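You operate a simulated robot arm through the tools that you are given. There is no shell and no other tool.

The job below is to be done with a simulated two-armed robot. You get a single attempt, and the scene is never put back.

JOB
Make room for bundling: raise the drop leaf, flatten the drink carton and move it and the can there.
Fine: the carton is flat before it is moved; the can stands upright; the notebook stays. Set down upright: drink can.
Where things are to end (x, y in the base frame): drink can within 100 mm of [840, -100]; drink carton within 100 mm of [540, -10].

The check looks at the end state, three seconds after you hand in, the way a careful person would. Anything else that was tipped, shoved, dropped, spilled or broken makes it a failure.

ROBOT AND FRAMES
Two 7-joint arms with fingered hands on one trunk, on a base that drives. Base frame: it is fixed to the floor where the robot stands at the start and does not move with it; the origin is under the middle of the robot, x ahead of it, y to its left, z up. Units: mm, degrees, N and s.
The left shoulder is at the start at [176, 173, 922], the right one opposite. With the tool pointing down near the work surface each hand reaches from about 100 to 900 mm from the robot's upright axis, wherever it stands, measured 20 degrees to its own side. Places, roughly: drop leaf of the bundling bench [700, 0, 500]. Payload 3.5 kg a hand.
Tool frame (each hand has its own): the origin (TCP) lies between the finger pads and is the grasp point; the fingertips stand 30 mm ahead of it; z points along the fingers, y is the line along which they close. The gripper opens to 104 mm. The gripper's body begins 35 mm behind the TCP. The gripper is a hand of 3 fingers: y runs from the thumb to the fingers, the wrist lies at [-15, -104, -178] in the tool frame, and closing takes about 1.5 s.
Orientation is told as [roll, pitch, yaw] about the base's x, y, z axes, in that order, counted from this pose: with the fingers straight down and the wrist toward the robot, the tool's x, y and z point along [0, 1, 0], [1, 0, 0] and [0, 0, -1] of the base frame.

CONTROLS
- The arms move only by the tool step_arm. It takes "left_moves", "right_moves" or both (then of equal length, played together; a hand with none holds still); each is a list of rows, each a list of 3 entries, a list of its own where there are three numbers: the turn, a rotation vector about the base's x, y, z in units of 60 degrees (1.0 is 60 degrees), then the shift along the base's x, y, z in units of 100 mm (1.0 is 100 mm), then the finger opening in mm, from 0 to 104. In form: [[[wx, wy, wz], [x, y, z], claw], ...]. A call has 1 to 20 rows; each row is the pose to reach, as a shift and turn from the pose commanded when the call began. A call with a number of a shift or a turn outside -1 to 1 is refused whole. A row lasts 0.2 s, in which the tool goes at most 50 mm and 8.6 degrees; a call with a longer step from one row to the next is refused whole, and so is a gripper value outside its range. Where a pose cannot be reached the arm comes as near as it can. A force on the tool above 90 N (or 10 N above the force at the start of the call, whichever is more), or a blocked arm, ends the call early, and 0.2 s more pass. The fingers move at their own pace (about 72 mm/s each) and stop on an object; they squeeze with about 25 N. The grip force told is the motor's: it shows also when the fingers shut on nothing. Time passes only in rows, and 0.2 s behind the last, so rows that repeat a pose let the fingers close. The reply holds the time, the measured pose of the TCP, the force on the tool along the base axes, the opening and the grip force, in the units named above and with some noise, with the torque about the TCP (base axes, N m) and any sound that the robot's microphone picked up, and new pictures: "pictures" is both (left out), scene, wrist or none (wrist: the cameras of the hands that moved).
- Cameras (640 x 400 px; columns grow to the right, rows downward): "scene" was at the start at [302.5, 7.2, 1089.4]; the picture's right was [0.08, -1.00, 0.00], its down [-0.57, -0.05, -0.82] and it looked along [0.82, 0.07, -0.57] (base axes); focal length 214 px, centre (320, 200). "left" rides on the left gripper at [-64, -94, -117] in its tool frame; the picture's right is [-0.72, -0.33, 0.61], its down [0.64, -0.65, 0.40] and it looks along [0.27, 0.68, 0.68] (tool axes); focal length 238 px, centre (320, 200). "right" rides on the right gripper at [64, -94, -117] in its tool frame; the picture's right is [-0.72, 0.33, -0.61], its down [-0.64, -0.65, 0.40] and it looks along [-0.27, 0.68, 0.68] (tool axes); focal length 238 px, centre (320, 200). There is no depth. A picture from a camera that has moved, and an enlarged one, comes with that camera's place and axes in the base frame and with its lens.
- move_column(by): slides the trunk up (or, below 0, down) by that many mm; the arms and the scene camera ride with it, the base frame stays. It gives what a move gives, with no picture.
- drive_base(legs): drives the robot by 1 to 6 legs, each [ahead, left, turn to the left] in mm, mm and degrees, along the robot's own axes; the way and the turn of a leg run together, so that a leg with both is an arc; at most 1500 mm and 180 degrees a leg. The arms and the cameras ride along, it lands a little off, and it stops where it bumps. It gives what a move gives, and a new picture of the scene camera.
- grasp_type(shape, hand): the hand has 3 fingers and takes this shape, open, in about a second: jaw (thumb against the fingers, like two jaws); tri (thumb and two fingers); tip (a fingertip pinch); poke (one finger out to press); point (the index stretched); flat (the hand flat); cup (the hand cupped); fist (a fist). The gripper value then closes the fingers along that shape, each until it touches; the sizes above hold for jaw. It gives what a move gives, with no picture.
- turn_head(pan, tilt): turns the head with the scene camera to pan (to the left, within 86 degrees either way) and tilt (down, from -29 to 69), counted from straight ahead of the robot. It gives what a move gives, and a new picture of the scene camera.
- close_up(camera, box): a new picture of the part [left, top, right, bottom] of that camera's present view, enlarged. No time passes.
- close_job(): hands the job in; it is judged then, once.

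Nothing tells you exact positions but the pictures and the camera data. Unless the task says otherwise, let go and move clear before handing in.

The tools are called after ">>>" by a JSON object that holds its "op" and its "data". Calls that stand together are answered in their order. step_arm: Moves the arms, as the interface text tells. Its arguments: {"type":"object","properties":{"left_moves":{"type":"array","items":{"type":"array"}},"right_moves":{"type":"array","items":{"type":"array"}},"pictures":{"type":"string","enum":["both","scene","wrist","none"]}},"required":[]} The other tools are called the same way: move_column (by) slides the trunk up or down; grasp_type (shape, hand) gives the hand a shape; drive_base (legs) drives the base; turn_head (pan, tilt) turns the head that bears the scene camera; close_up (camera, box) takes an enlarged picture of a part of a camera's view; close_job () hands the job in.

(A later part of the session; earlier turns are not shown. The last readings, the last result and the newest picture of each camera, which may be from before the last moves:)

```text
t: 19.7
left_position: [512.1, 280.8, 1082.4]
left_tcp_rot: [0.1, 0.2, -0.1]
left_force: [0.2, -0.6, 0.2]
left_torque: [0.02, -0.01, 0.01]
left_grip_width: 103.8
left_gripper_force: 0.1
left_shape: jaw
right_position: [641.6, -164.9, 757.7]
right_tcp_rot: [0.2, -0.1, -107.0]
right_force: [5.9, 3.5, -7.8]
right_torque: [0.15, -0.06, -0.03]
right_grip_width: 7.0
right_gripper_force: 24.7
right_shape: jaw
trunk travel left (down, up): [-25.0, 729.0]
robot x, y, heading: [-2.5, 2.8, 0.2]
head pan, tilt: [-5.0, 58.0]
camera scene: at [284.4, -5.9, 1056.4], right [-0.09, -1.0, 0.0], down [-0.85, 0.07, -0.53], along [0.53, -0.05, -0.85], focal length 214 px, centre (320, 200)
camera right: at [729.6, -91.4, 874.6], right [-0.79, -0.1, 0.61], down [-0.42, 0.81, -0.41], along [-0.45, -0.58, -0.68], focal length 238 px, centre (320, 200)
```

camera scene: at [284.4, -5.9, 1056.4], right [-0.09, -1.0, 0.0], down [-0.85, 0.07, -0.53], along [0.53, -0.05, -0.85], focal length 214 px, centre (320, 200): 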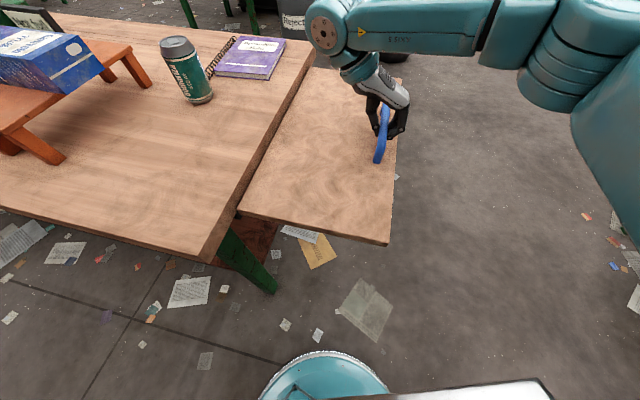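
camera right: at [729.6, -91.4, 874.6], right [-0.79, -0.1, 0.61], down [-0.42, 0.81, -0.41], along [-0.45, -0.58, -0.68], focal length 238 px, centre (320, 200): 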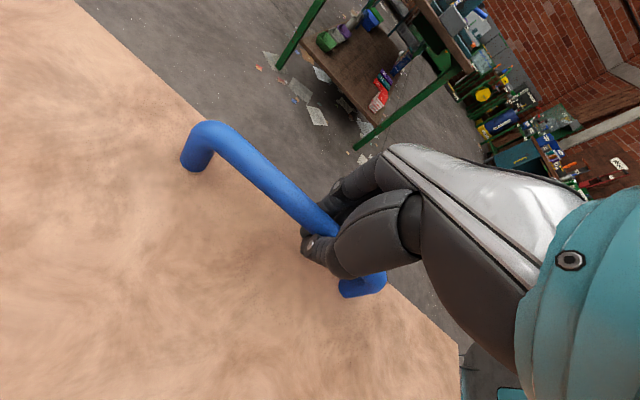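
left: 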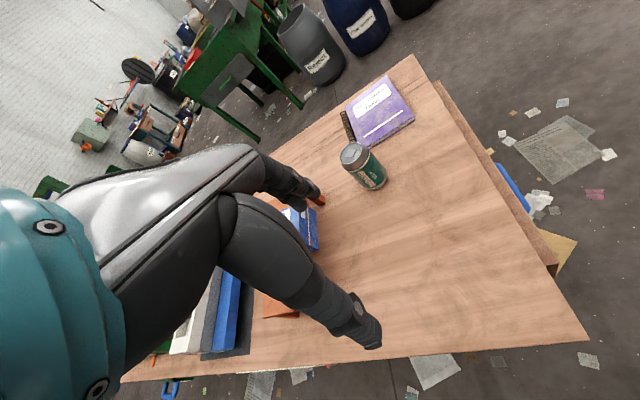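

By my fit the leaf is about level, but no click has sounded yet. I will push up a few millimetres more, gently, to find a latch or stop.

>>> {"op": "step_arm", "data": {"right_moves": [[[0, 0, 0], [0.002, 0.006, 0.03], 0], [[0, 0, 0], [0.004, 0.012, 0.06], 0], [[0, 0, 0], [0.006, 0.018, 0.09], 0], [[0, 0, 0], [0.006, 0.018, 0.09], 0]], "pictures": "scene"}}

>>> {"op": "close_up", "data": {"camera": "scene", "box": [200, 50, 420, 250]}}

```text
t: 20.7
left_position: [515.9, 280.6, 1079.5]
left_tcp_rot: [0.1, 0.3, 0.0]
left_force: [-1.0, 0.3, 0.3]
left_torque: [0.0, 0.04, 0.01]
left_grip_width: 103.6
left_gripper_force: 0.1
left_shape: jaw
right_position: [642.8, -164.2, 760.0]
right_tcp_rot: [-0.4, 0.0, -107.1]
right_force: [-5.7, -1.3, -49.7]
right_torque: [0.46, -0.1, -0.12]
right_grip_width: 5.4
right_gripper_force: 25.4
right_shape: jaw
trunk travel left (down, up): [-25.0, 729.0]
robot x, y, heading: [1.1, 1.6, -0.1]
head pan, tilt: [-5.0, 58.0]
camera scene: at [286.7, -7.0, 1055.3], right [-0.09, -1.0, 0.0], down [-0.85, 0.07, -0.53], along [0.52, -0.05, -0.85], focal length 214 px, centre (320, 200)
```

scene: 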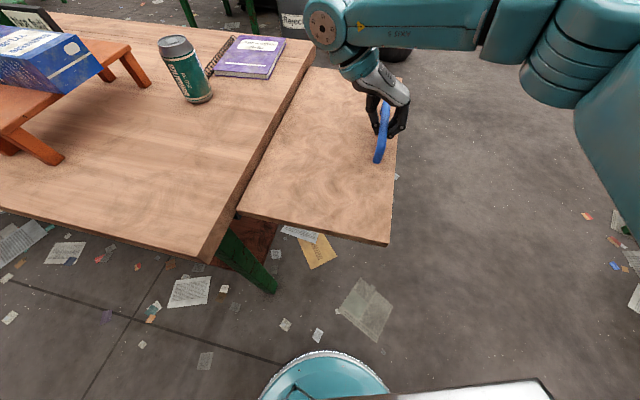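

```text
2.00 times, centred on (310, 150) of scene
camera zoom: at [286.7, -7.0, 1055.3], right [-0.09, -1.0, 0.0], down [-0.85, 0.07, -0.53], along [0.52, -0.05, -0.85], focal length 429 px, centre (340, 300)
```

zoom: 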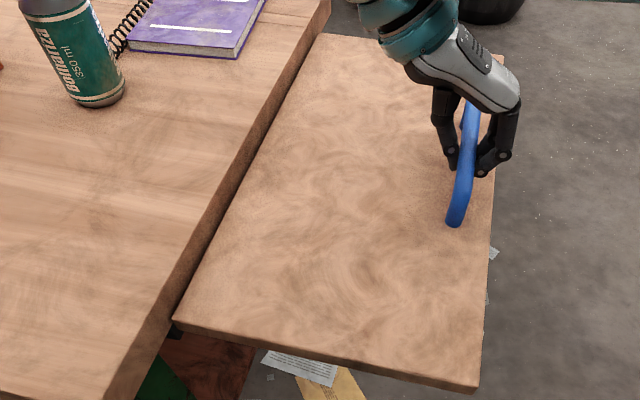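

The leaf has hit a firm stop, with 50 N of resistance, and looks level just below the table top. I will relax downward in small steps while still gripping, to see whether it holds by itself.

>>> {"op": "step_arm", "data": {"right_moves": [[[0, 0, 0], [-0.002, -0.006, -0.03], 0], [[0, 0, 0], [-0.004, -0.012, -0.07], 0], [[0, 0, 0], [-0.006, -0.018, -0.11], 0], [[0, 0, 0], [-0.006, -0.018, -0.11], 0]], "pictures": "none"}}

>>> {"op": "step_arm", "data": {"right_moves": [[[0, 0, 0], [0, 0, -0.04], 0], [[0, 0, 0], [0, 0, -0.08], 0], [[0, 0, 0], [0, 0, -0.08], 0]], "pictures": "none"}}

```text
t: 21.7
left_position: [511.8, 282.6, 1082.5]
left_tcp_rot: [0.0, 0.0, 0.0]
left_force: [-0.1, -0.1, 0.8]
left_torque: [-0.02, -0.03, 0.02]
left_grip_width: 103.9
left_gripper_force: 0.1
left_shape: jaw
right_position: [643.9, -164.7, 758.5]
right_tcp_rot: [0.5, 0.1, -106.9]
right_force: [-4.3, 11.1, -10.8]
right_torque: [0.16, 0.02, -0.16]
right_grip_width: 6.2
right_gripper_force: 25.6
right_shape: jaw
trunk travel left (down, up): [-25.0, 729.0]
robot x, y, heading: [-1.2, 1.2, -0.1]
head pan, tilt: [-5.0, 58.0]
```

```text
t: 22.5
left_position: [511.6, 282.5, 1083.0]
left_tcp_rot: [0.0, 0.0, 0.0]
left_force: [-0.1, -0.8, 0.6]
left_torque: [0.01, 0.0, -0.01]
left_grip_width: 103.6
left_gripper_force: 0.1
left_shape: jaw
right_position: [642.1, -166.1, 749.1]
right_tcp_rot: [0.3, 0.1, -107.1]
right_force: [-3.0, 5.7, 2.2]
right_torque: [0.06, 0.01, -0.08]
right_grip_width: 6.7
right_gripper_force: 24.9
right_shape: jaw
trunk travel left (down, up): [-25.0, 729.0]
robot x, y, heading: [2.6, -0.4, -0.0]
head pan, tilt: [-5.0, 58.0]
```

The hand came down 9 mm with little force, so either the leaf follows with hinge friction or the bar slid in my grip. I will compare pictures.

>>> {"op": "close_up", "data": {"camera": "scene", "box": [200, 50, 420, 250]}}

>>> {"op": "close_up", "data": {"camera": "right", "box": [120, 60, 440, 360]}}

>>> {"op": "close_up", "data": {"camera": "left", "box": [320, 30, 640, 400]}}

```text
2.00 times, centred on (310, 150) of scene
camera zoom: at [282.7, -5.5, 1057.1], right [-0.09, -1.0, 0.0], down [-0.84, 0.07, -0.53], along [0.53, -0.05, -0.85], focal length 429 px, centre (340, 300)
```

zoom: 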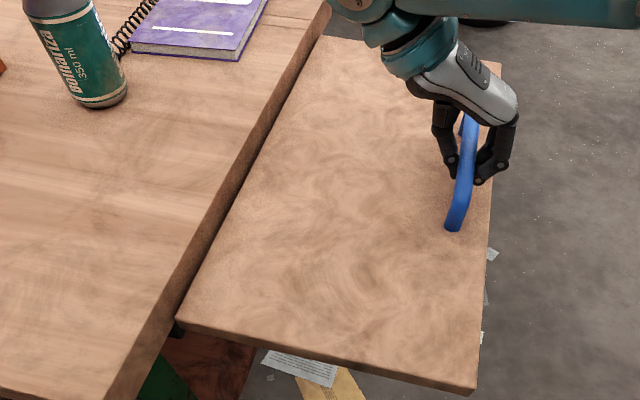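

```text
1.33 times, centred on (280, 210) of right
camera zoom: at [730.2, -93.5, 867.2], right [-0.79, -0.1, 0.61], down [-0.42, 0.81, -0.41], along [-0.45, -0.58, -0.68], focal length 318 px, centre (373, 187)
```

zoom: 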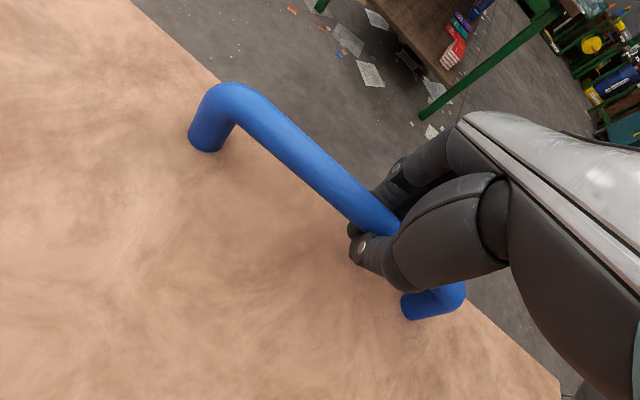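

```text
1.08 times, centred on (480, 215) of left (not enlarged: the box is as wide or as high as the picture)
camera zoom: at [417.2, 216.9, 1199.5], right [-0.33, -0.72, -0.61], down [-0.65, 0.64, -0.4], along [0.68, 0.27, -0.68], focal length 258 px, centre (147, 184)
```

zoom: 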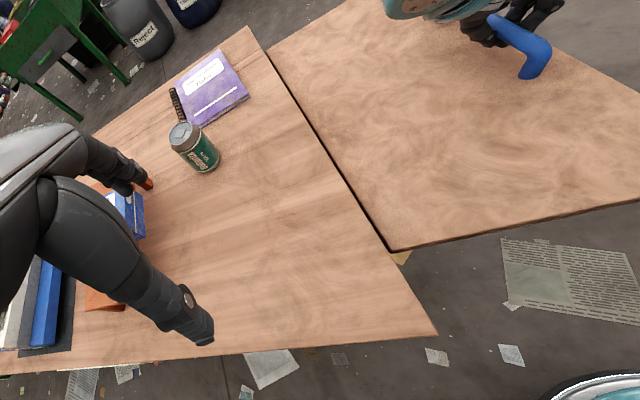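

The leaf came down about 2 degrees while pushing back slightly on my hand, so it has a stiff friction hinge and holds itself. I will bring it back up to the stop before letting go.

>>> {"op": "step_arm", "data": {"right_moves": [[[0, 0, 0], [0.001, 0.004, 0.04], 0], [[0, 0, 0], [0.002, 0.008, 0.08], 0], [[0, 0, 0], [0.003, 0.01, 0.11], 0], [[0, 0, 0], [0.003, 0.01, 0.14], 0], [[0, 0, 0], [0.003, 0.01, 0.14], 0]], "pictures": "none"}}

```text
t: 23.7
left_position: [514.3, 281.2, 1080.4]
left_tcp_rot: [0.0, 0.2, 0.0]
left_force: [-0.3, 0.4, -0.1]
left_torque: [0.05, 0.01, -0.03]
left_grip_width: 103.7
left_gripper_force: 0.0
left_shape: jaw
right_position: [644.1, -164.6, 759.1]
right_tcp_rot: [-0.1, -0.1, -106.9]
right_force: [-3.7, 7.2, -32.1]
right_torque: [0.28, -0.04, -0.12]
right_grip_width: 6.0
right_gripper_force: 24.8
right_shape: jaw
trunk travel left (down, up): [-25.0, 729.0]
robot x, y, heading: [-3.7, 0.5, -0.1]
head pan, tilt: [-5.0, 58.0]
```

The leaf is at the stop again, pushed with 32 N. I will relax to a light load, open the fingers and watch whether the leaf stays.

>>> {"op": "step_arm", "data": {"right_moves": [[[0, 0, 0], [0, 0, -0.02], 0], [[0, 0, 0], [0, 0, -0.035], 0], [[0, 0, 0], [0, 0, -0.045], 0], [[0, 0, 0], [0, 0, -0.045], 20], [[0, 0, 0], [0, 0, -0.045], 35], [[0, 0, 0], [0, 0, -0.045], 50], [[0, 0, 0], [0, 0, -0.045], 50]], "pictures": "both"}}

>>> {"op": "close_up", "data": {"camera": "scene", "box": [200, 50, 420, 250]}}

```text
t: 25.3
left_position: [511.4, 280.7, 1082.0]
left_tcp_rot: [0.0, 0.0, -0.1]
left_force: [0.0, -0.2, -0.3]
left_torque: [-0.01, -0.03, -0.01]
left_grip_width: 104.0
left_gripper_force: 0.0
left_shape: jaw
right_position: [641.5, -165.7, 760.1]
right_tcp_rot: [0.4, 0.1, -107.1]
right_force: [0.6, -0.2, 0.2]
right_torque: [0.02, 0.02, 0.03]
right_grip_width: 49.5
right_gripper_force: 0.1
right_shape: jaw
trunk travel left (down, up): [-25.0, 729.0]
robot x, y, heading: [0.9, 0.2, 0.1]
head pan, tilt: [-5.0, 58.0]
camera scene: at [283.2, -5.9, 1056.9], right [-0.09, -1.0, 0.0], down [-0.84, 0.07, -0.53], along [0.53, -0.05, -0.85], focal length 214 px, centre (320, 200)
camera right: at [730.0, -92.4, 877.2], right [-0.79, -0.1, 0.61], down [-0.42, 0.81, -0.41], along [-0.45, -0.58, -0.68], focal length 238 px, centre (320, 200)
```

scene: 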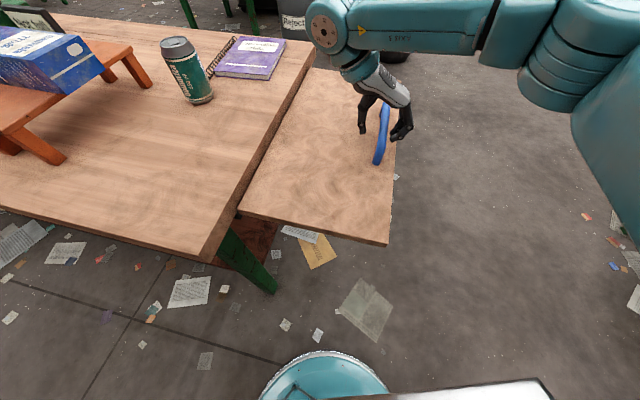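
right: 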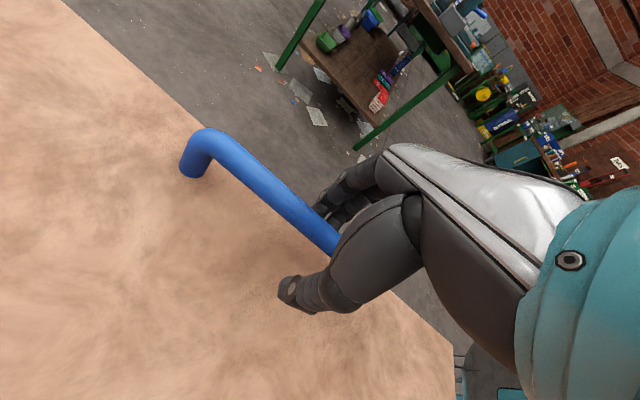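

```text
2.00 times, centred on (310, 150) of scene
camera zoom: at [283.2, -5.9, 1056.9], right [-0.09, -1.0, 0.0], down [-0.84, 0.07, -0.53], along [0.53, -0.05, -0.85], focal length 429 px, centre (340, 300)
```

zoom: 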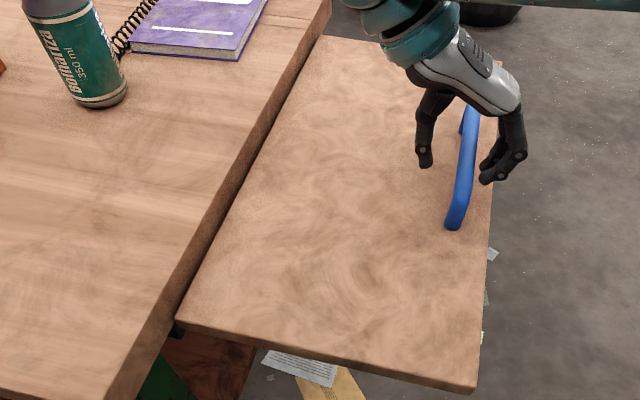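

The fingers are open and the leaf is staying up. I will lift the hand clear, then compare again to be sure it does not creep.

>>> {"op": "step_arm", "data": {"right_moves": [[[0, 0, 0], [0, 0, 0.25], 50], [[0, 0, 0], [0, 0, 0.5], 50], [[0, 0, 0], [0, 0, 0.75], 50], [[0, 0, 0], [0, 0, 1.0], 50]], "pictures": "none"}}

>>> {"op": "step_arm", "data": {"right_moves": [[[0, 0, 0], [0, -0.2, 0.25], 60], [[0, 0, 0], [0, -0.4, 0.5], 70], [[0, 0, 0], [0, -0.6, 0.75], 80], [[0, 0, 0], [0, -0.8, 1.0], 104]], "pictures": "scene"}}

>>> {"op": "close_up", "data": {"camera": "scene", "box": [200, 50, 420, 250]}}

>>> {"op": "close_up", "data": {"camera": "left", "box": [320, 30, 640, 400]}}

```text
t: 26.3
left_position: [510.9, 281.3, 1081.8]
left_tcp_rot: [0.1, 0.0, 0.0]
left_force: [0.3, -0.7, -0.5]
left_torque: [0.02, 0.01, 0.01]
left_grip_width: 103.5
left_gripper_force: 0.1
left_shape: jaw
right_position: [641.5, -163.4, 860.8]
right_tcp_rot: [0.3, 0.0, -107.0]
right_force: [1.1, -0.7, 0.7]
right_torque: [-0.03, -0.01, -0.01]
right_grip_width: 49.2
right_gripper_force: 0.1
right_shape: jaw
trunk travel left (down, up): [-25.0, 729.0]
robot x, y, heading: [0.2, -1.8, -0.1]
head pan, tilt: [-5.0, 58.0]
```

```text
t: 27.3
left_position: [510.7, 281.2, 1082.6]
left_tcp_rot: [-0.1, 0.1, -0.1]
left_force: [-0.8, 0.8, 0.1]
left_torque: [-0.02, -0.01, 0.02]
left_grip_width: 103.5
left_gripper_force: 0.0
left_shape: jaw
right_position: [639.6, -244.2, 962.7]
right_tcp_rot: [0.3, 0.0, -107.0]
right_force: [0.3, -0.3, 0.3]
right_torque: [0.03, -0.03, -0.01]
right_grip_width: 103.7
right_gripper_force: 0.0
right_shape: jaw
trunk travel left (down, up): [-25.0, 729.0]
robot x, y, heading: [-1.4, 1.8, 0.2]
head pan, tilt: [-5.0, 58.0]
camera scene: at [282.9, -5.9, 1056.9], right [-0.09, -1.0, 0.0], down [-0.84, 0.07, -0.53], along [0.53, -0.05, -0.85], focal length 214 px, centre (320, 200)
```

scene: 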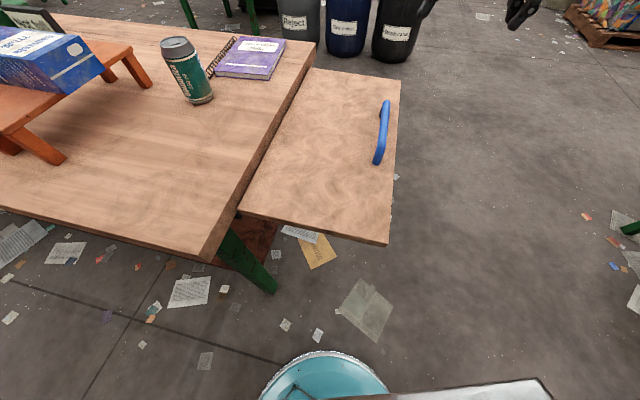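

```text
2.00 times, centred on (310, 150) of scene
camera zoom: at [282.9, -5.9, 1056.9], right [-0.09, -1.0, 0.0], down [-0.84, 0.07, -0.53], along [0.53, -0.05, -0.85], focal length 429 px, centre (340, 300)
```

zoom: 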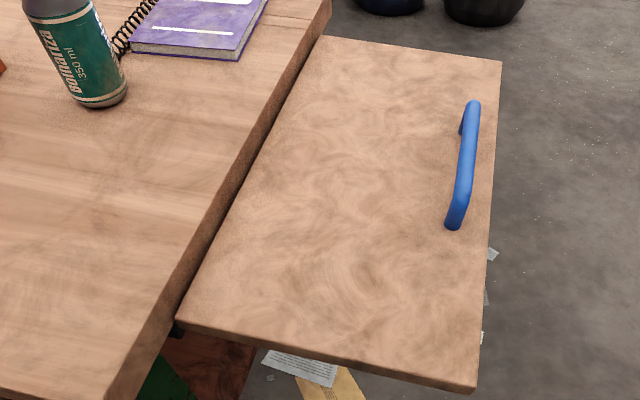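

```text
1.08 times, centred on (480, 215) of left (not enlarged: the box is as wide or as high as the picture)
camera zoom: at [417.3, 216.4, 1199.5], right [-0.33, -0.72, -0.61], down [-0.65, 0.64, -0.4], along [0.68, 0.27, -0.68], focal length 258 px, centre (147, 184)
```

zoom: 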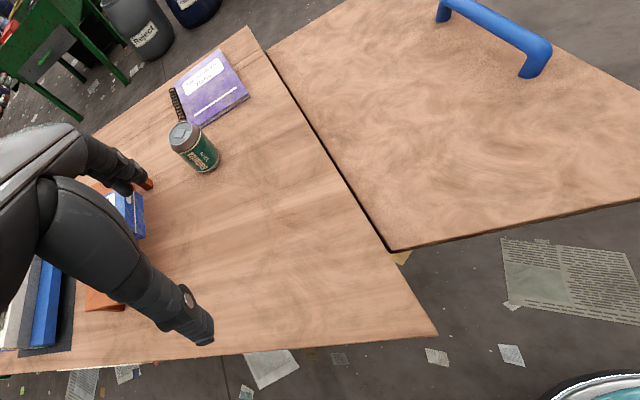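

The leaf stays level by itself, its top at about z ≈ 709, roughly 26 mm below the table top. Now I will turn the head to look at the carton on the stand.

>>> {"op": "turn_head", "data": {"pan": 32, "tilt": 28}}

>>> {"op": "close_up", "data": {"camera": "scene", "box": [200, 100, 440, 250]}}

```text
t: 28.3
left_position: [511.7, 281.5, 1082.5]
left_tcp_rot: [0.1, 0.0, 0.1]
left_force: [-0.9, 0.4, 0.0]
left_torque: [0.01, 0.03, 0.02]
left_grip_width: 103.7
left_gripper_force: 0.0
left_shape: jaw
right_position: [640.9, -243.2, 960.6]
right_tcp_rot: [0.3, 0.0, -107.0]
right_force: [-0.9, 0.4, 0.2]
right_torque: [0.02, 0.01, 0.02]
right_grip_width: 103.6
right_gripper_force: 0.0
right_shape: jaw
trunk travel left (down, up): [-25.0, 729.0]
robot x, y, heading: [2.8, 1.8, 0.0]
head pan, tilt: [32.0, 28.0]
camera scene: at [291.9, 48.4, 1099.7], right [0.53, -0.85, 0.0], down [-0.4, -0.25, -0.88], along [0.75, 0.47, -0.47], focal length 214 px, centre (320, 200)
```

scene: 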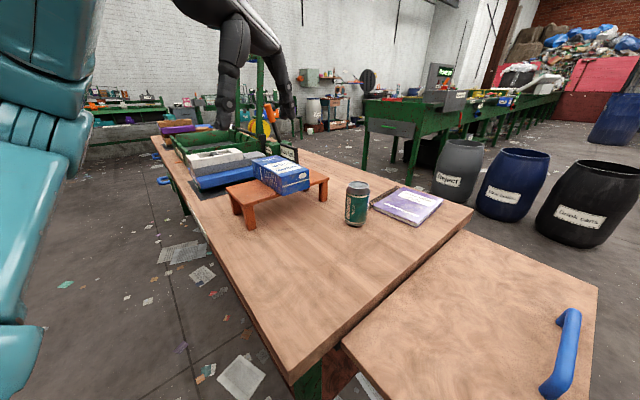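

```text
2.67 times, centred on (320, 175) of scene
camera zoom: at [291.9, 48.4, 1099.7], right [0.53, -0.85, 0.0], down [-0.4, -0.25, -0.88], along [0.75, 0.47, -0.47], focal length 572 px, centre (320, 267)
```

zoom: 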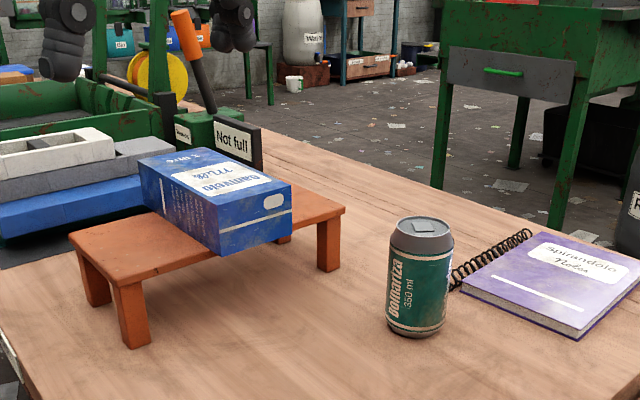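

The carton measures about 95 x 203 x 58 mm, centred near (790, 520) with its top at z ≈ 873, on a stand about 82 mm high. It is just out of reach from here, so I will drive left for the left hand. First I raise the right hand for clearance over the can.

>>> {"op": "step_arm", "data": {"right_moves": [[[0, 0, 0], [-0.15, 0, 0.25], 104], [[0, 0, 0], [-0.3, 0, 0.5], 104], [[0, 0, 0], [-0.45, 0, 0.75], 104], [[0, 0, 0], [-0.6, 0, 1.0], 104]], "pictures": "none"}}

>>> {"op": "drive_base", "data": {"legs": [[0, 270, 0]]}}

```text
t: 29.3
left_position: [511.8, 280.1, 1081.8]
left_tcp_rot: [0.1, 0.0, 0.1]
left_force: [0.7, -0.2, 0.2]
left_torque: [0.04, -0.03, 0.02]
left_grip_width: 103.7
left_gripper_force: 0.0
left_shape: jaw
right_position: [613.8, -243.1, 1006.8]
right_tcp_rot: [0.2, 0.0, -107.0]
right_force: [-0.7, 0.1, 1.3]
right_torque: [0.01, -0.01, 0.0]
right_grip_width: 103.6
right_gripper_force: 0.1
right_shape: jaw
right hand out of reach, approached as far as the arm can: row 2, 3, 4
trunk travel left (down, up): [-25.0, 729.0]
robot x, y, heading: [2.4, -2.2, 0.0]
head pan, tilt: [32.0, 28.0]
```

```text
t: 31.2
left_position: [509.8, 555.2, 1080.9]
left_tcp_rot: [0.0, 0.0, 0.1]
left_force: [0.3, -0.2, 0.1]
left_torque: [-0.02, 0.03, 0.02]
left_grip_width: 103.7
left_gripper_force: 0.1
left_shape: jaw
right_position: [615.2, 30.2, 1007.4]
right_tcp_rot: [0.3, 0.0, -106.8]
right_force: [0.3, 0.6, 0.7]
right_torque: [0.04, 0.03, 0.02]
right_grip_width: 103.8
right_gripper_force: 0.0
right_shape: jaw
trunk travel left (down, up): [-25.0, 729.0]
robot x, y, heading: [0.9, 271.9, 0.3]
head pan, tilt: [32.0, 28.0]
camera scene: at [291.2, 321.1, 1099.7], right [0.53, -0.85, 0.0], down [-0.4, -0.25, -0.88], along [0.75, 0.47, -0.47], focal length 214 px, centre (320, 200)
```

scene: 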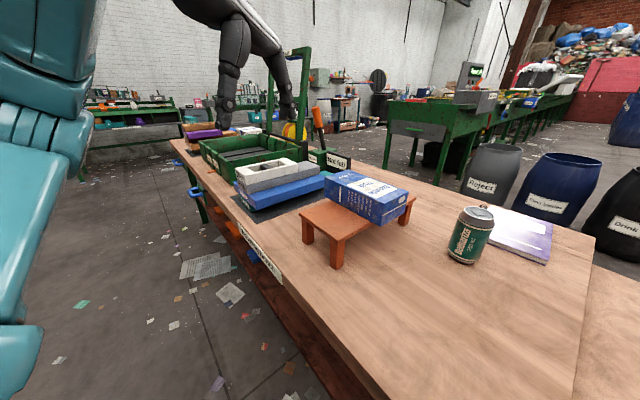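

The robot is at y = 272 and nothing was touched. I will aim the head at the carton.

>>> {"op": "turn_head", "data": {"pan": 18, "tilt": 36}}

>>> {"op": "close_up", "data": {"camera": "scene", "box": [220, 80, 460, 230]}}

>>> {"op": "close_up", "data": {"camera": "left", "box": [0, 0, 640, 400]}}

```text
t: 32.0
left_position: [510.1, 553.6, 1081.4]
left_tcp_rot: [-0.1, -0.1, 0.2]
left_force: [1.5, -0.1, -0.1]
left_torque: [0.0, 0.02, 0.0]
left_grip_width: 103.8
left_gripper_force: 0.1
left_shape: jaw
right_position: [616.5, 31.6, 1007.2]
right_tcp_rot: [0.4, 0.0, -106.8]
right_force: [1.0, 0.1, 0.0]
right_torque: [-0.02, 0.05, -0.01]
right_grip_width: 103.7
right_gripper_force: 0.1
right_shape: jaw
trunk travel left (down, up): [-25.0, 729.0]
robot x, y, heading: [-0.4, 273.3, 0.4]
head pan, tilt: [18.0, 36.0]
camera scene: at [297.1, 299.6, 1087.3], right [0.31, -0.95, 0.0], down [-0.56, -0.18, -0.81], along [0.77, 0.25, -0.59], focal length 214 px, centre (320, 200)
```

scene: 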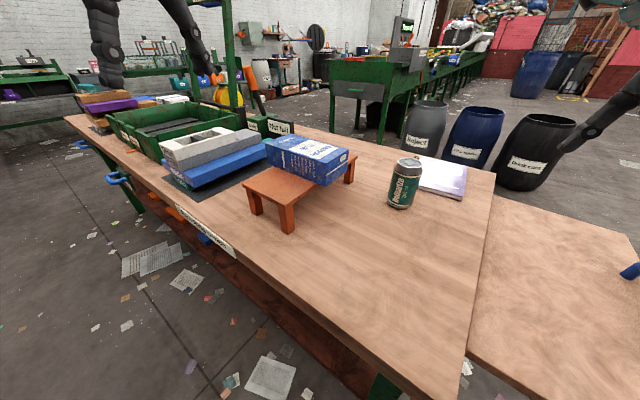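

```text
2.67 times, centred on (340, 155) of scene
camera zoom: at [297.1, 299.6, 1087.3], right [0.31, -0.95, 0.0], down [-0.56, -0.18, -0.81], along [0.77, 0.25, -0.59], focal length 572 px, centre (267, 320)
```

zoom: 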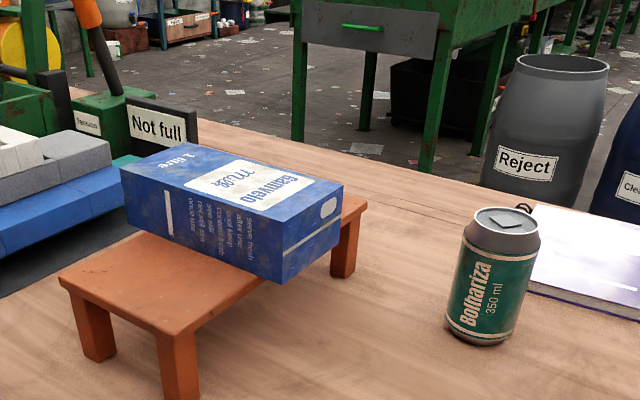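

```text
1.00 times, centred on (320, 200) of left (not enlarged: the box is as wide or as high as the picture)
camera zoom: at [416.3, 489.2, 1199.3], right [-0.32, -0.72, -0.61], down [-0.66, 0.64, -0.4], along [0.68, 0.27, -0.68], focal length 238 px, centre (320, 200)
```

zoom: 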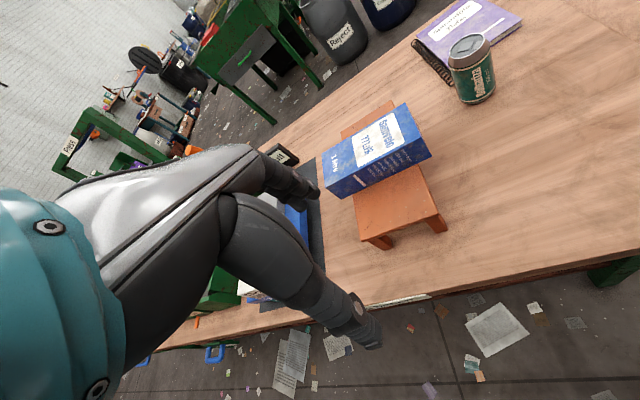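

The carton and stand are visible in both cameras. I will enlarge the left wrist view to triangulate them.

>>> {"op": "close_up", "data": {"camera": "left", "box": [300, 80, 500, 260]}}

```text
2.22 times, centred on (400, 170) of left
camera zoom: at [416.3, 489.2, 1199.3], right [-0.32, -0.72, -0.61], down [-0.66, 0.64, -0.4], along [0.68, 0.27, -0.68], focal length 530 px, centre (142, 267)
```

zoom: 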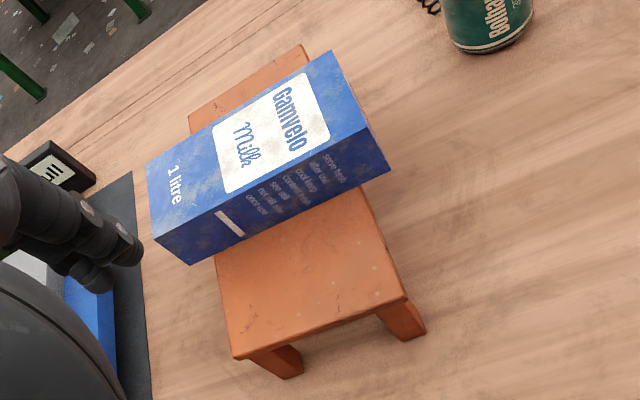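

Triangulation now agrees: the stand top is about 291 x 134 mm at z ≈ 833. The carton (88 x 188 mm, top z ≈ 885) is centred on it at about (756, 488) and overhangs 27 mm at each end. I will make a fist with the left hand and bring it above the carton.

>>> {"op": "grasp_type", "data": {"shape": "fist", "hand": "left"}}

>>> {"op": "step_arm", "data": {"left_moves": [[[0, 0, 0], [0.33, -0.1, 0.0], 104], [[0, 0, 0], [0.66, -0.2, 0.0], 104], [[0, 0, 0], [1.0, -0.3, 0.0], 104]], "pictures": "both"}}

```text
t: 32.9
left_position: [509.6, 554.2, 1082.5]
left_tcp_rot: [0.0, -0.1, 0.2]
left_force: [0.3, 0.3, -0.5]
left_torque: [-0.02, -0.02, 0.02]
left_grip_width: 0.0
left_gripper_force: 0.0
left_shape: fist
right_position: [615.3, 31.0, 1007.0]
right_tcp_rot: [0.3, 0.0, -106.8]
right_force: [0.8, -0.4, -0.5]
right_torque: [-0.02, 0.0, 0.01]
right_grip_width: 103.7
right_gripper_force: 0.1
right_shape: jaw
trunk travel left (down, up): [-25.0, 729.0]
robot x, y, heading: [-0.8, 270.9, 0.3]
head pan, tilt: [18.0, 36.0]
```

```text
t: 33.7
left_position: [611.9, 524.4, 1082.5]
left_tcp_rot: [-0.1, 0.0, 0.3]
left_force: [0.4, 0.3, -0.1]
left_torque: [0.01, 0.02, 0.0]
left_grip_width: 0.0
left_gripper_force: 0.0
left_shape: fist
right_position: [615.8, 31.6, 1006.7]
right_tcp_rot: [0.3, 0.1, -106.9]
right_force: [0.5, 0.2, 0.4]
right_torque: [0.0, -0.03, -0.01]
right_grip_width: 103.5
right_gripper_force: 0.0
right_shape: jaw
trunk travel left (down, up): [-25.0, 729.0]
robot x, y, heading: [1.7, 270.3, 0.2]
head pan, tilt: [18.0, 36.0]
camera scene: at [297.5, 299.4, 1087.1], right [0.31, -0.95, 0.0], down [-0.56, -0.18, -0.81], along [0.77, 0.25, -0.59], focal length 214 px, centre (320, 200)
camera left: at [517.6, 459.3, 1200.4], right [-0.32, -0.72, -0.61], down [-0.66, 0.64, -0.4], along [0.68, 0.27, -0.68], focal length 238 px, centre (320, 200)
```

scene: 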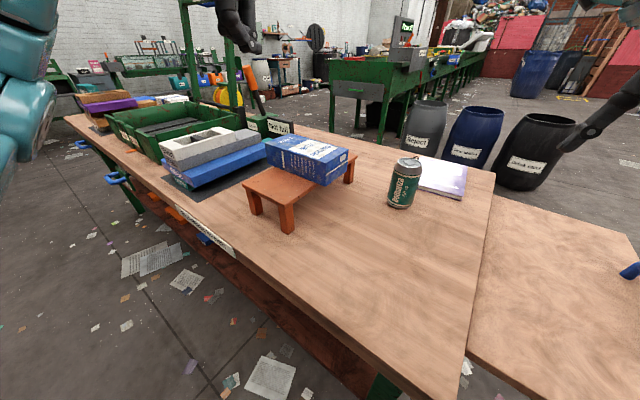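
left: 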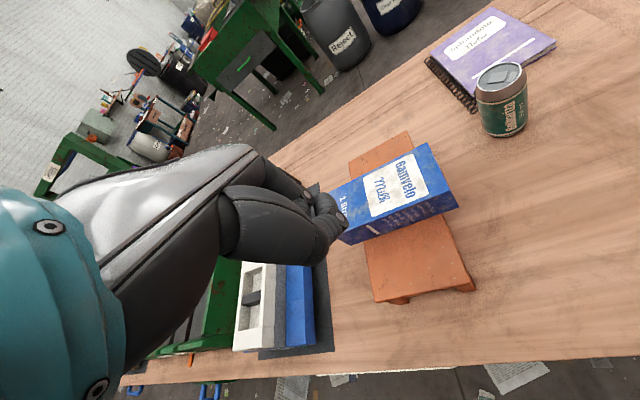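

The fist sits close to the grasp point, and the carton is ahead of it. I will move over the carton's centre and down to about z = 960.

>>> {"op": "step_arm", "data": {"left_moves": [[[0, 0, 0], [0.33, -0.08, -0.1], 0], [[0, 0, 0], [0.66, -0.16, -0.2], 0], [[0, 0, 0], [1.0, -0.24, -0.3], 0]], "pictures": "none"}}

>>> {"op": "step_arm", "data": {"left_moves": [[[0, 0, 0], [0.25, -0.04, -0.3], 0], [[0, 0, 0], [0.5, -0.08, -0.6], 0], [[0, 0, 0], [0.5, -0.08, -0.9], 0]], "pictures": "both"}}

>>> {"op": "close_up", "data": {"camera": "scene", "box": [220, 80, 460, 230]}}

```text
t: 34.5
left_position: [714.1, 498.9, 1050.3]
left_tcp_rot: [0.0, 0.0, 0.1]
left_force: [0.2, -0.3, 0.8]
left_torque: [-0.01, 0.0, -0.01]
left_grip_width: 0.0
left_gripper_force: 0.2
left_shape: fist
right_position: [614.8, 30.5, 1006.9]
right_tcp_rot: [0.2, 0.0, -106.8]
right_force: [0.5, -0.3, 0.0]
right_torque: [-0.01, -0.03, -0.02]
right_grip_width: 103.6
right_gripper_force: 0.0
right_shape: jaw
trunk travel left (down, up): [-25.0, 729.0]
robot x, y, heading: [-0.7, 272.3, 0.2]
head pan, tilt: [18.0, 36.0]
```

```text
t: 35.3
left_position: [759.2, 489.6, 963.3]
left_tcp_rot: [0.0, -0.1, 0.2]
left_force: [0.1, -1.2, -1.3]
left_torque: [0.0, -0.01, 0.01]
left_grip_width: 0.0
left_gripper_force: 0.0
left_shape: fist
right_position: [616.0, 30.4, 1006.4]
right_tcp_rot: [0.3, 0.0, -106.9]
right_force: [0.0, -0.3, 0.8]
right_torque: [-0.02, 0.0, -0.01]
right_grip_width: 103.6
right_gripper_force: 0.0
right_shape: jaw
trunk travel left (down, up): [-25.0, 729.0]
robot x, y, heading: [1.0, 270.3, 0.2]
head pan, tilt: [18.0, 36.0]
camera scene: at [297.4, 299.7, 1087.1], right [0.31, -0.95, 0.0], down [-0.56, -0.18, -0.81], along [0.77, 0.25, -0.59], focal length 214 px, centre (320, 200)
camera left: at [664.9, 424.5, 1079.6], right [-0.32, -0.72, -0.61], down [-0.66, 0.64, -0.4], along [0.68, 0.27, -0.68], focal length 238 px, centre (320, 200)
```

scene: 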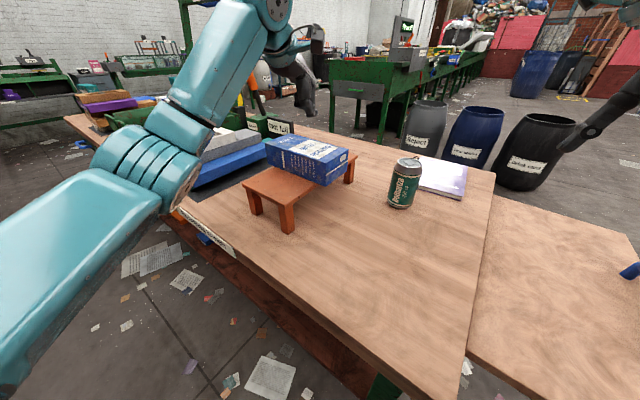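
left: 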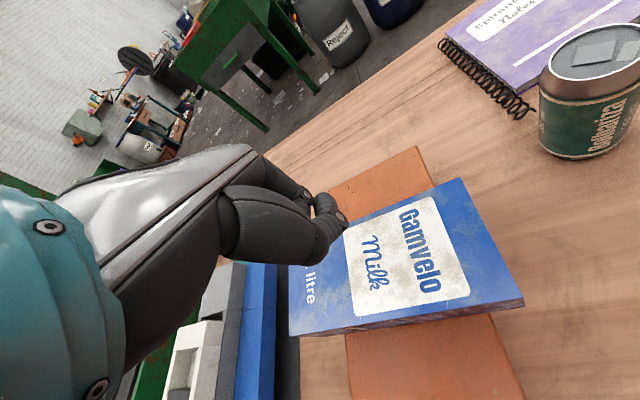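

```text
2.67 times, centred on (340, 155) of scene
camera zoom: at [297.4, 299.7, 1087.1], right [0.31, -0.95, 0.0], down [-0.56, -0.18, -0.81], along [0.77, 0.25, -0.59], focal length 572 px, centre (267, 320)
```

zoom: 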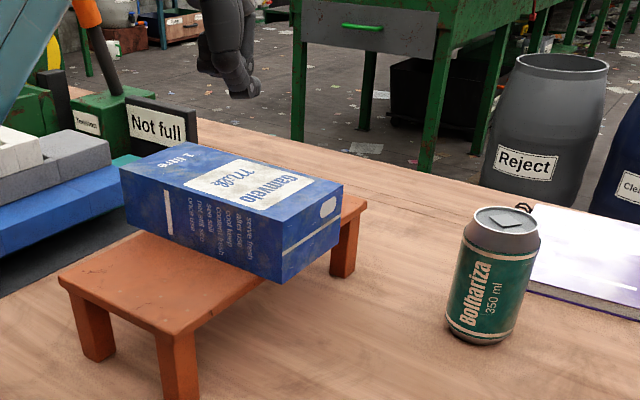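

The fist is straight above the carton's middle. I will descend to contact and then press on slowly.

>>> {"op": "step_arm", "data": {"left_moves": [[[0, 0, 0], [0, 0, -0.3], 0], [[0, 0, 0], [0, 0, -0.55], 0], [[0, 0, 0], [0, 0, -0.68], 0], [[0, 0, 0], [0, 0, -0.72], 0], [[0, 0, 0], [0, 0, -0.76], 0], [[0, 0, 0], [0, 0, -0.8], 0], [[0, 0, 0], [0, 0, -0.84], 0], [[0, 0, 0], [0, 0, -0.88], 0], [[0, 0, 0], [0, 0, -0.92], 0]], "pictures": "both"}}

>>> {"op": "close_up", "data": {"camera": "scene", "box": [220, 80, 460, 230]}}

```text
t: 37.3
left_position: [760.6, 492.0, 872.4]
left_tcp_rot: [0.0, -0.1, 0.2]
left_force: [-0.7, -0.7, 5.8]
left_torque: [-0.09, -0.1, -0.01]
left_grip_width: 0.2
left_gripper_force: 0.1
left_shape: fist
right_position: [613.5, 30.5, 1006.4]
right_tcp_rot: [0.5, 0.0, -106.8]
right_force: [0.3, -0.2, 0.2]
right_torque: [0.03, -0.02, 0.0]
right_grip_width: 103.6
right_gripper_force: 0.1
right_shape: jaw
trunk travel left (down, up): [-25.0, 729.0]
robot x, y, heading: [-2.4, 271.0, 0.4]
head pan, tilt: [18.0, 36.0]
camera scene: at [296.4, 299.4, 1087.6], right [0.31, -0.95, 0.0], down [-0.56, -0.18, -0.81], along [0.77, 0.25, -0.59], focal length 214 px, centre (320, 200)
camera left: at [666.4, 427.0, 988.6], right [-0.32, -0.72, -0.61], down [-0.65, 0.64, -0.41], along [0.68, 0.27, -0.68], focal length 238 px, centre (320, 200)
```

scene: 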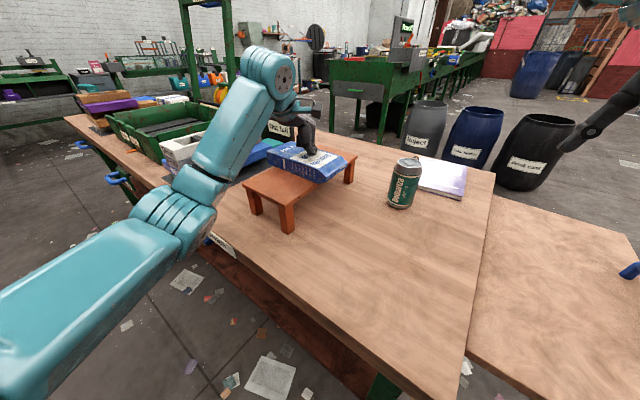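
left: 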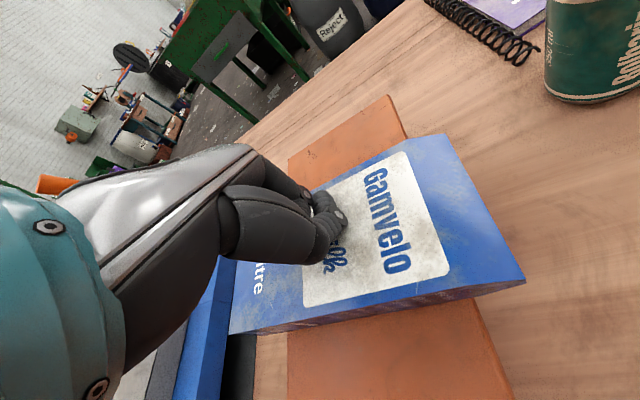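

```text
2.67 times, centred on (340, 155) of scene
camera zoom: at [296.4, 299.4, 1087.6], right [0.31, -0.95, 0.0], down [-0.56, -0.18, -0.81], along [0.77, 0.25, -0.59], focal length 572 px, centre (267, 320)
```

zoom: 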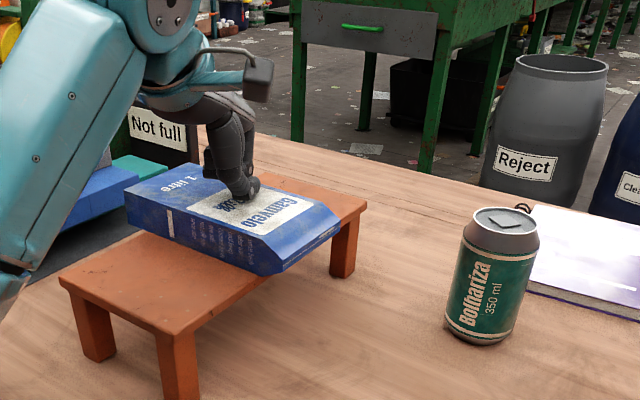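

The carton is already crushing under the fist at only 6 N. I will keep pressing until it bottoms out on the stand.

>>> {"op": "step_arm", "data": {"left_moves": [[[0, 0, 0], [0, 0, -0.05], 0], [[0, 0, 0], [0, 0, -0.1], 0], [[0, 0, 0], [0, 0, -0.15], 0], [[0, 0, 0], [0, 0, -0.2], 0], [[0, 0, 0], [0, 0, -0.25], 0], [[0, 0, 0], [0, 0, -0.3], 0], [[0, 0, 0], [0, 0, -0.34], 0], [[0, 0, 0], [0, 0, -0.38], 0], [[0, 0, 0], [0, 0, -0.42], 0]], "pictures": "both"}}

>>> {"op": "close_up", "data": {"camera": "scene", "box": [220, 80, 460, 230]}}

```text
t: 39.3
left_position: [757.8, 492.5, 845.4]
left_tcp_rot: [-0.1, -1.7, 0.2]
left_force: [-9.9, 8.6, 56.9]
left_torque: [-1.06, -0.05, -0.16]
left_grip_width: 96.2
left_gripper_force: 0.1
left_shape: fist
right_position: [608.8, 30.7, 1013.1]
right_tcp_rot: [0.6, 0.2, -106.8]
right_force: [-1.0, -0.6, 0.1]
right_torque: [-0.01, 0.0, -0.02]
right_grip_width: 103.5
right_gripper_force: 0.1
right_shape: jaw
trunk travel left (down, up): [-25.0, 729.0]
robot x, y, heading: [-2.4, 271.6, 0.4]
head pan, tilt: [18.0, 36.0]
camera scene: at [290.6, 299.1, 1089.8], right [0.31, -0.95, 0.0], down [-0.55, -0.18, -0.81], along [0.77, 0.25, -0.58], focal length 214 px, centre (320, 200)
camera left: at [659.9, 427.4, 959.5], right [-0.3, -0.72, -0.62], down [-0.64, 0.64, -0.42], along [0.7, 0.27, -0.66], focal length 238 px, centre (320, 200)
```

scene: 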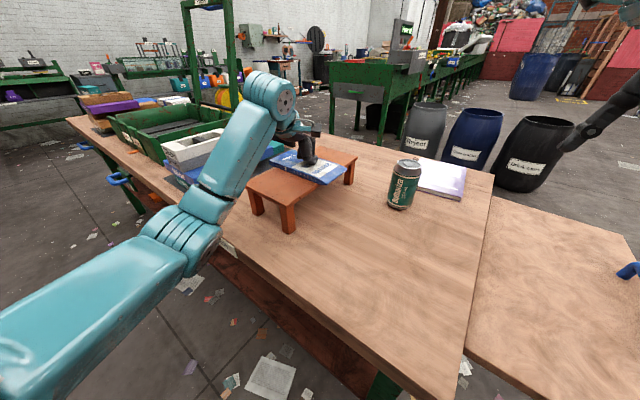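
left: 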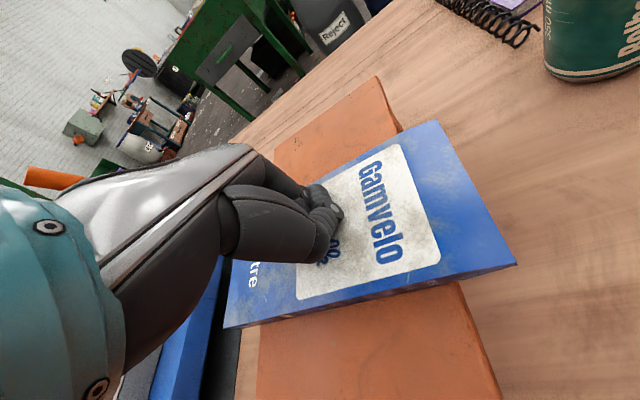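

```text
2.67 times, centred on (340, 155) of scene
camera zoom: at [290.6, 299.1, 1089.8], right [0.31, -0.95, 0.0], down [-0.55, -0.18, -0.81], along [0.77, 0.25, -0.58], focal length 572 px, centre (267, 320)
```

zoom: 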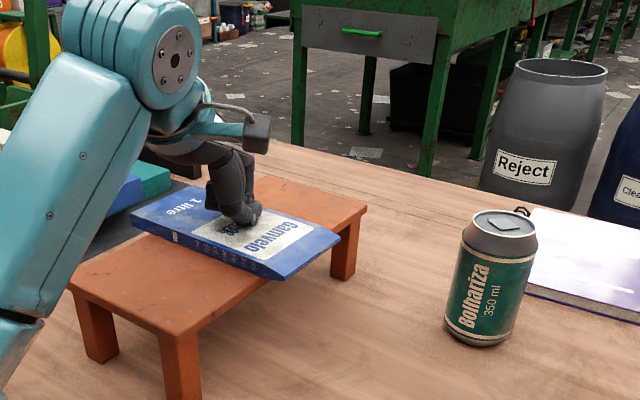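

The carton is now thin at 57 N, and the stand has not shifted. I will press a little more until the force stops rising or it bottoms out.

>>> {"op": "step_arm", "data": {"left_moves": [[[0, 0, 0], [0, 0, -0.03], 0], [[0, 0, 0], [0, 0, -0.06], 0], [[0, 0, 0], [0, 0, -0.08], 0], [[0, 0, 0], [0, 0, -0.1], 0], [[0, 0, 0], [0, 0, -0.1], 0]], "pictures": "none"}}

>>> {"op": "close_up", "data": {"camera": "scene", "box": [220, 80, 460, 230]}}

```text
t: 40.5
left_position: [755.3, 493.1, 844.6]
left_tcp_rot: [-0.2, -2.8, 0.2]
left_force: [-19.5, 14.1, 80.5]
left_torque: [-1.54, -0.08, -0.38]
left_grip_width: 95.7
left_gripper_force: 0.0
left_shape: fist
right_position: [607.6, 29.6, 1012.1]
right_tcp_rot: [0.8, 0.1, -106.9]
right_force: [-0.3, -0.7, 0.6]
right_torque: [0.0, 0.03, 0.01]
right_grip_width: 103.3
right_gripper_force: 0.1
right_shape: jaw
trunk travel left (down, up): [-25.0, 729.0]
robot x, y, heading: [-1.1, 270.8, 0.1]
head pan, tilt: [18.0, 36.0]
```

```text
2.67 times, centred on (340, 155) of scene
camera zoom: at [287.7, 299.0, 1090.4], right [0.31, -0.95, 0.0], down [-0.55, -0.18, -0.81], along [0.77, 0.25, -0.58], focal length 572 px, centre (267, 320)
```

zoom: 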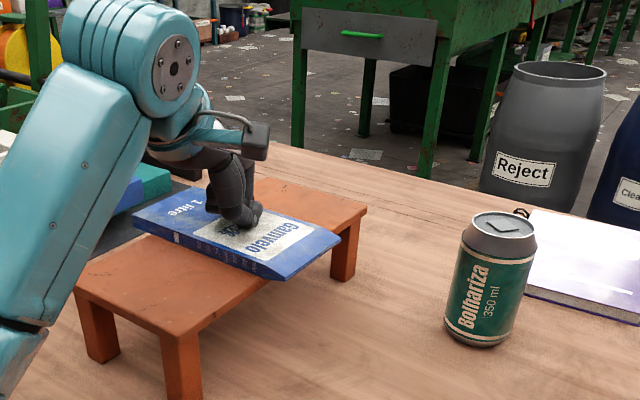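

It bottomed out at 80 N with no more travel, so the carton is flat. I will lift the fist straight up and check that it stays flat.

>>> {"op": "step_arm", "data": {"left_moves": [[[0, 0, 0], [0.0, 0, 0.1], 0], [[0, 0, 0], [0.0, 0, 0.2], 0], [[0, 0, 0], [0, 0, 0.35], 0], [[0, 0, 0], [0, 0, 0.6], 0], [[0, 0, 0], [0, 0, 1.0], 0]], "pictures": "both"}}

>>> {"op": "close_up", "data": {"camera": "scene", "box": [220, 80, 460, 230]}}

>>> {"op": "close_up", "data": {"camera": "left", "box": [200, 80, 560, 400]}}

```text
t: 41.7
left_position: [761.0, 492.7, 919.9]
left_tcp_rot: [0.0, 0.1, 0.1]
left_force: [0.6, -0.3, 0.1]
left_torque: [0.04, 0.02, 0.02]
left_grip_width: 0.0
left_gripper_force: 0.1
left_shape: fist
right_position: [616.1, 29.0, 1006.5]
right_tcp_rot: [0.3, 0.0, -106.9]
right_force: [0.1, -0.1, 0.1]
right_torque: [0.0, -0.04, -0.01]
right_grip_width: 103.8
right_gripper_force: 0.1
right_shape: jaw
trunk travel left (down, up): [-25.0, 729.0]
robot x, y, heading: [-1.5, 273.6, -0.1]
head pan, tilt: [18.0, 36.0]
camera scene: at [297.0, 299.3, 1087.2], right [0.31, -0.95, 0.0], down [-0.56, -0.18, -0.81], along [0.77, 0.25, -0.59], focal length 214 px, centre (320, 200)
camera left: at [667.4, 427.4, 1037.2], right [-0.33, -0.72, -0.61], down [-0.66, 0.64, -0.4], along [0.68, 0.27, -0.68], focal length 238 px, centre (320, 200)
```

scene: 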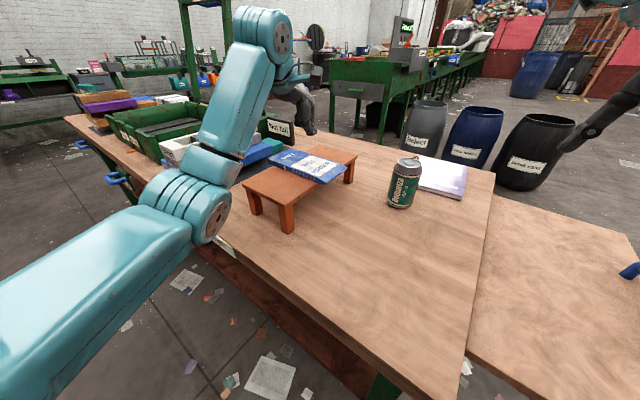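
left: 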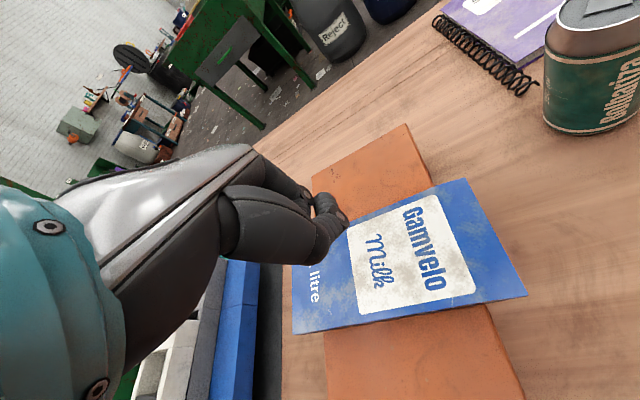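

```text
2.67 times, centred on (340, 155) of scene
camera zoom: at [297.0, 299.3, 1087.2], right [0.31, -0.95, 0.0], down [-0.56, -0.18, -0.81], along [0.77, 0.25, -0.59], focal length 572 px, centre (267, 320)
```

zoom: 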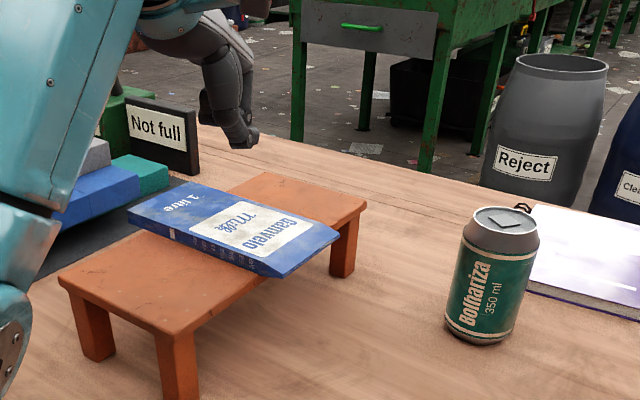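

```text
1.25 times, centred on (380, 240) of left
camera zoom: at [667.4, 427.4, 1037.2], right [-0.33, -0.72, -0.61], down [-0.66, 0.64, -0.4], along [0.68, 0.27, -0.68], focal length 298 px, centre (245, 150)
```

zoom: 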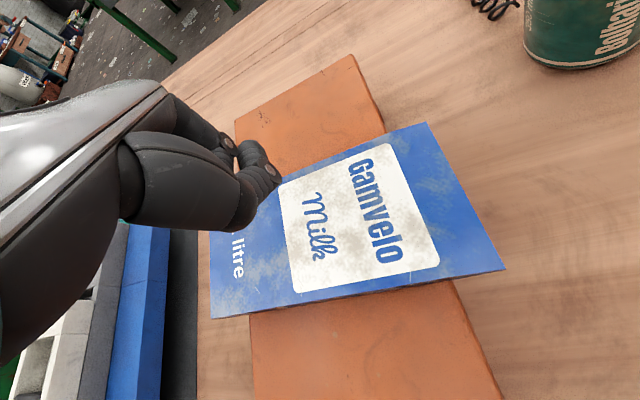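

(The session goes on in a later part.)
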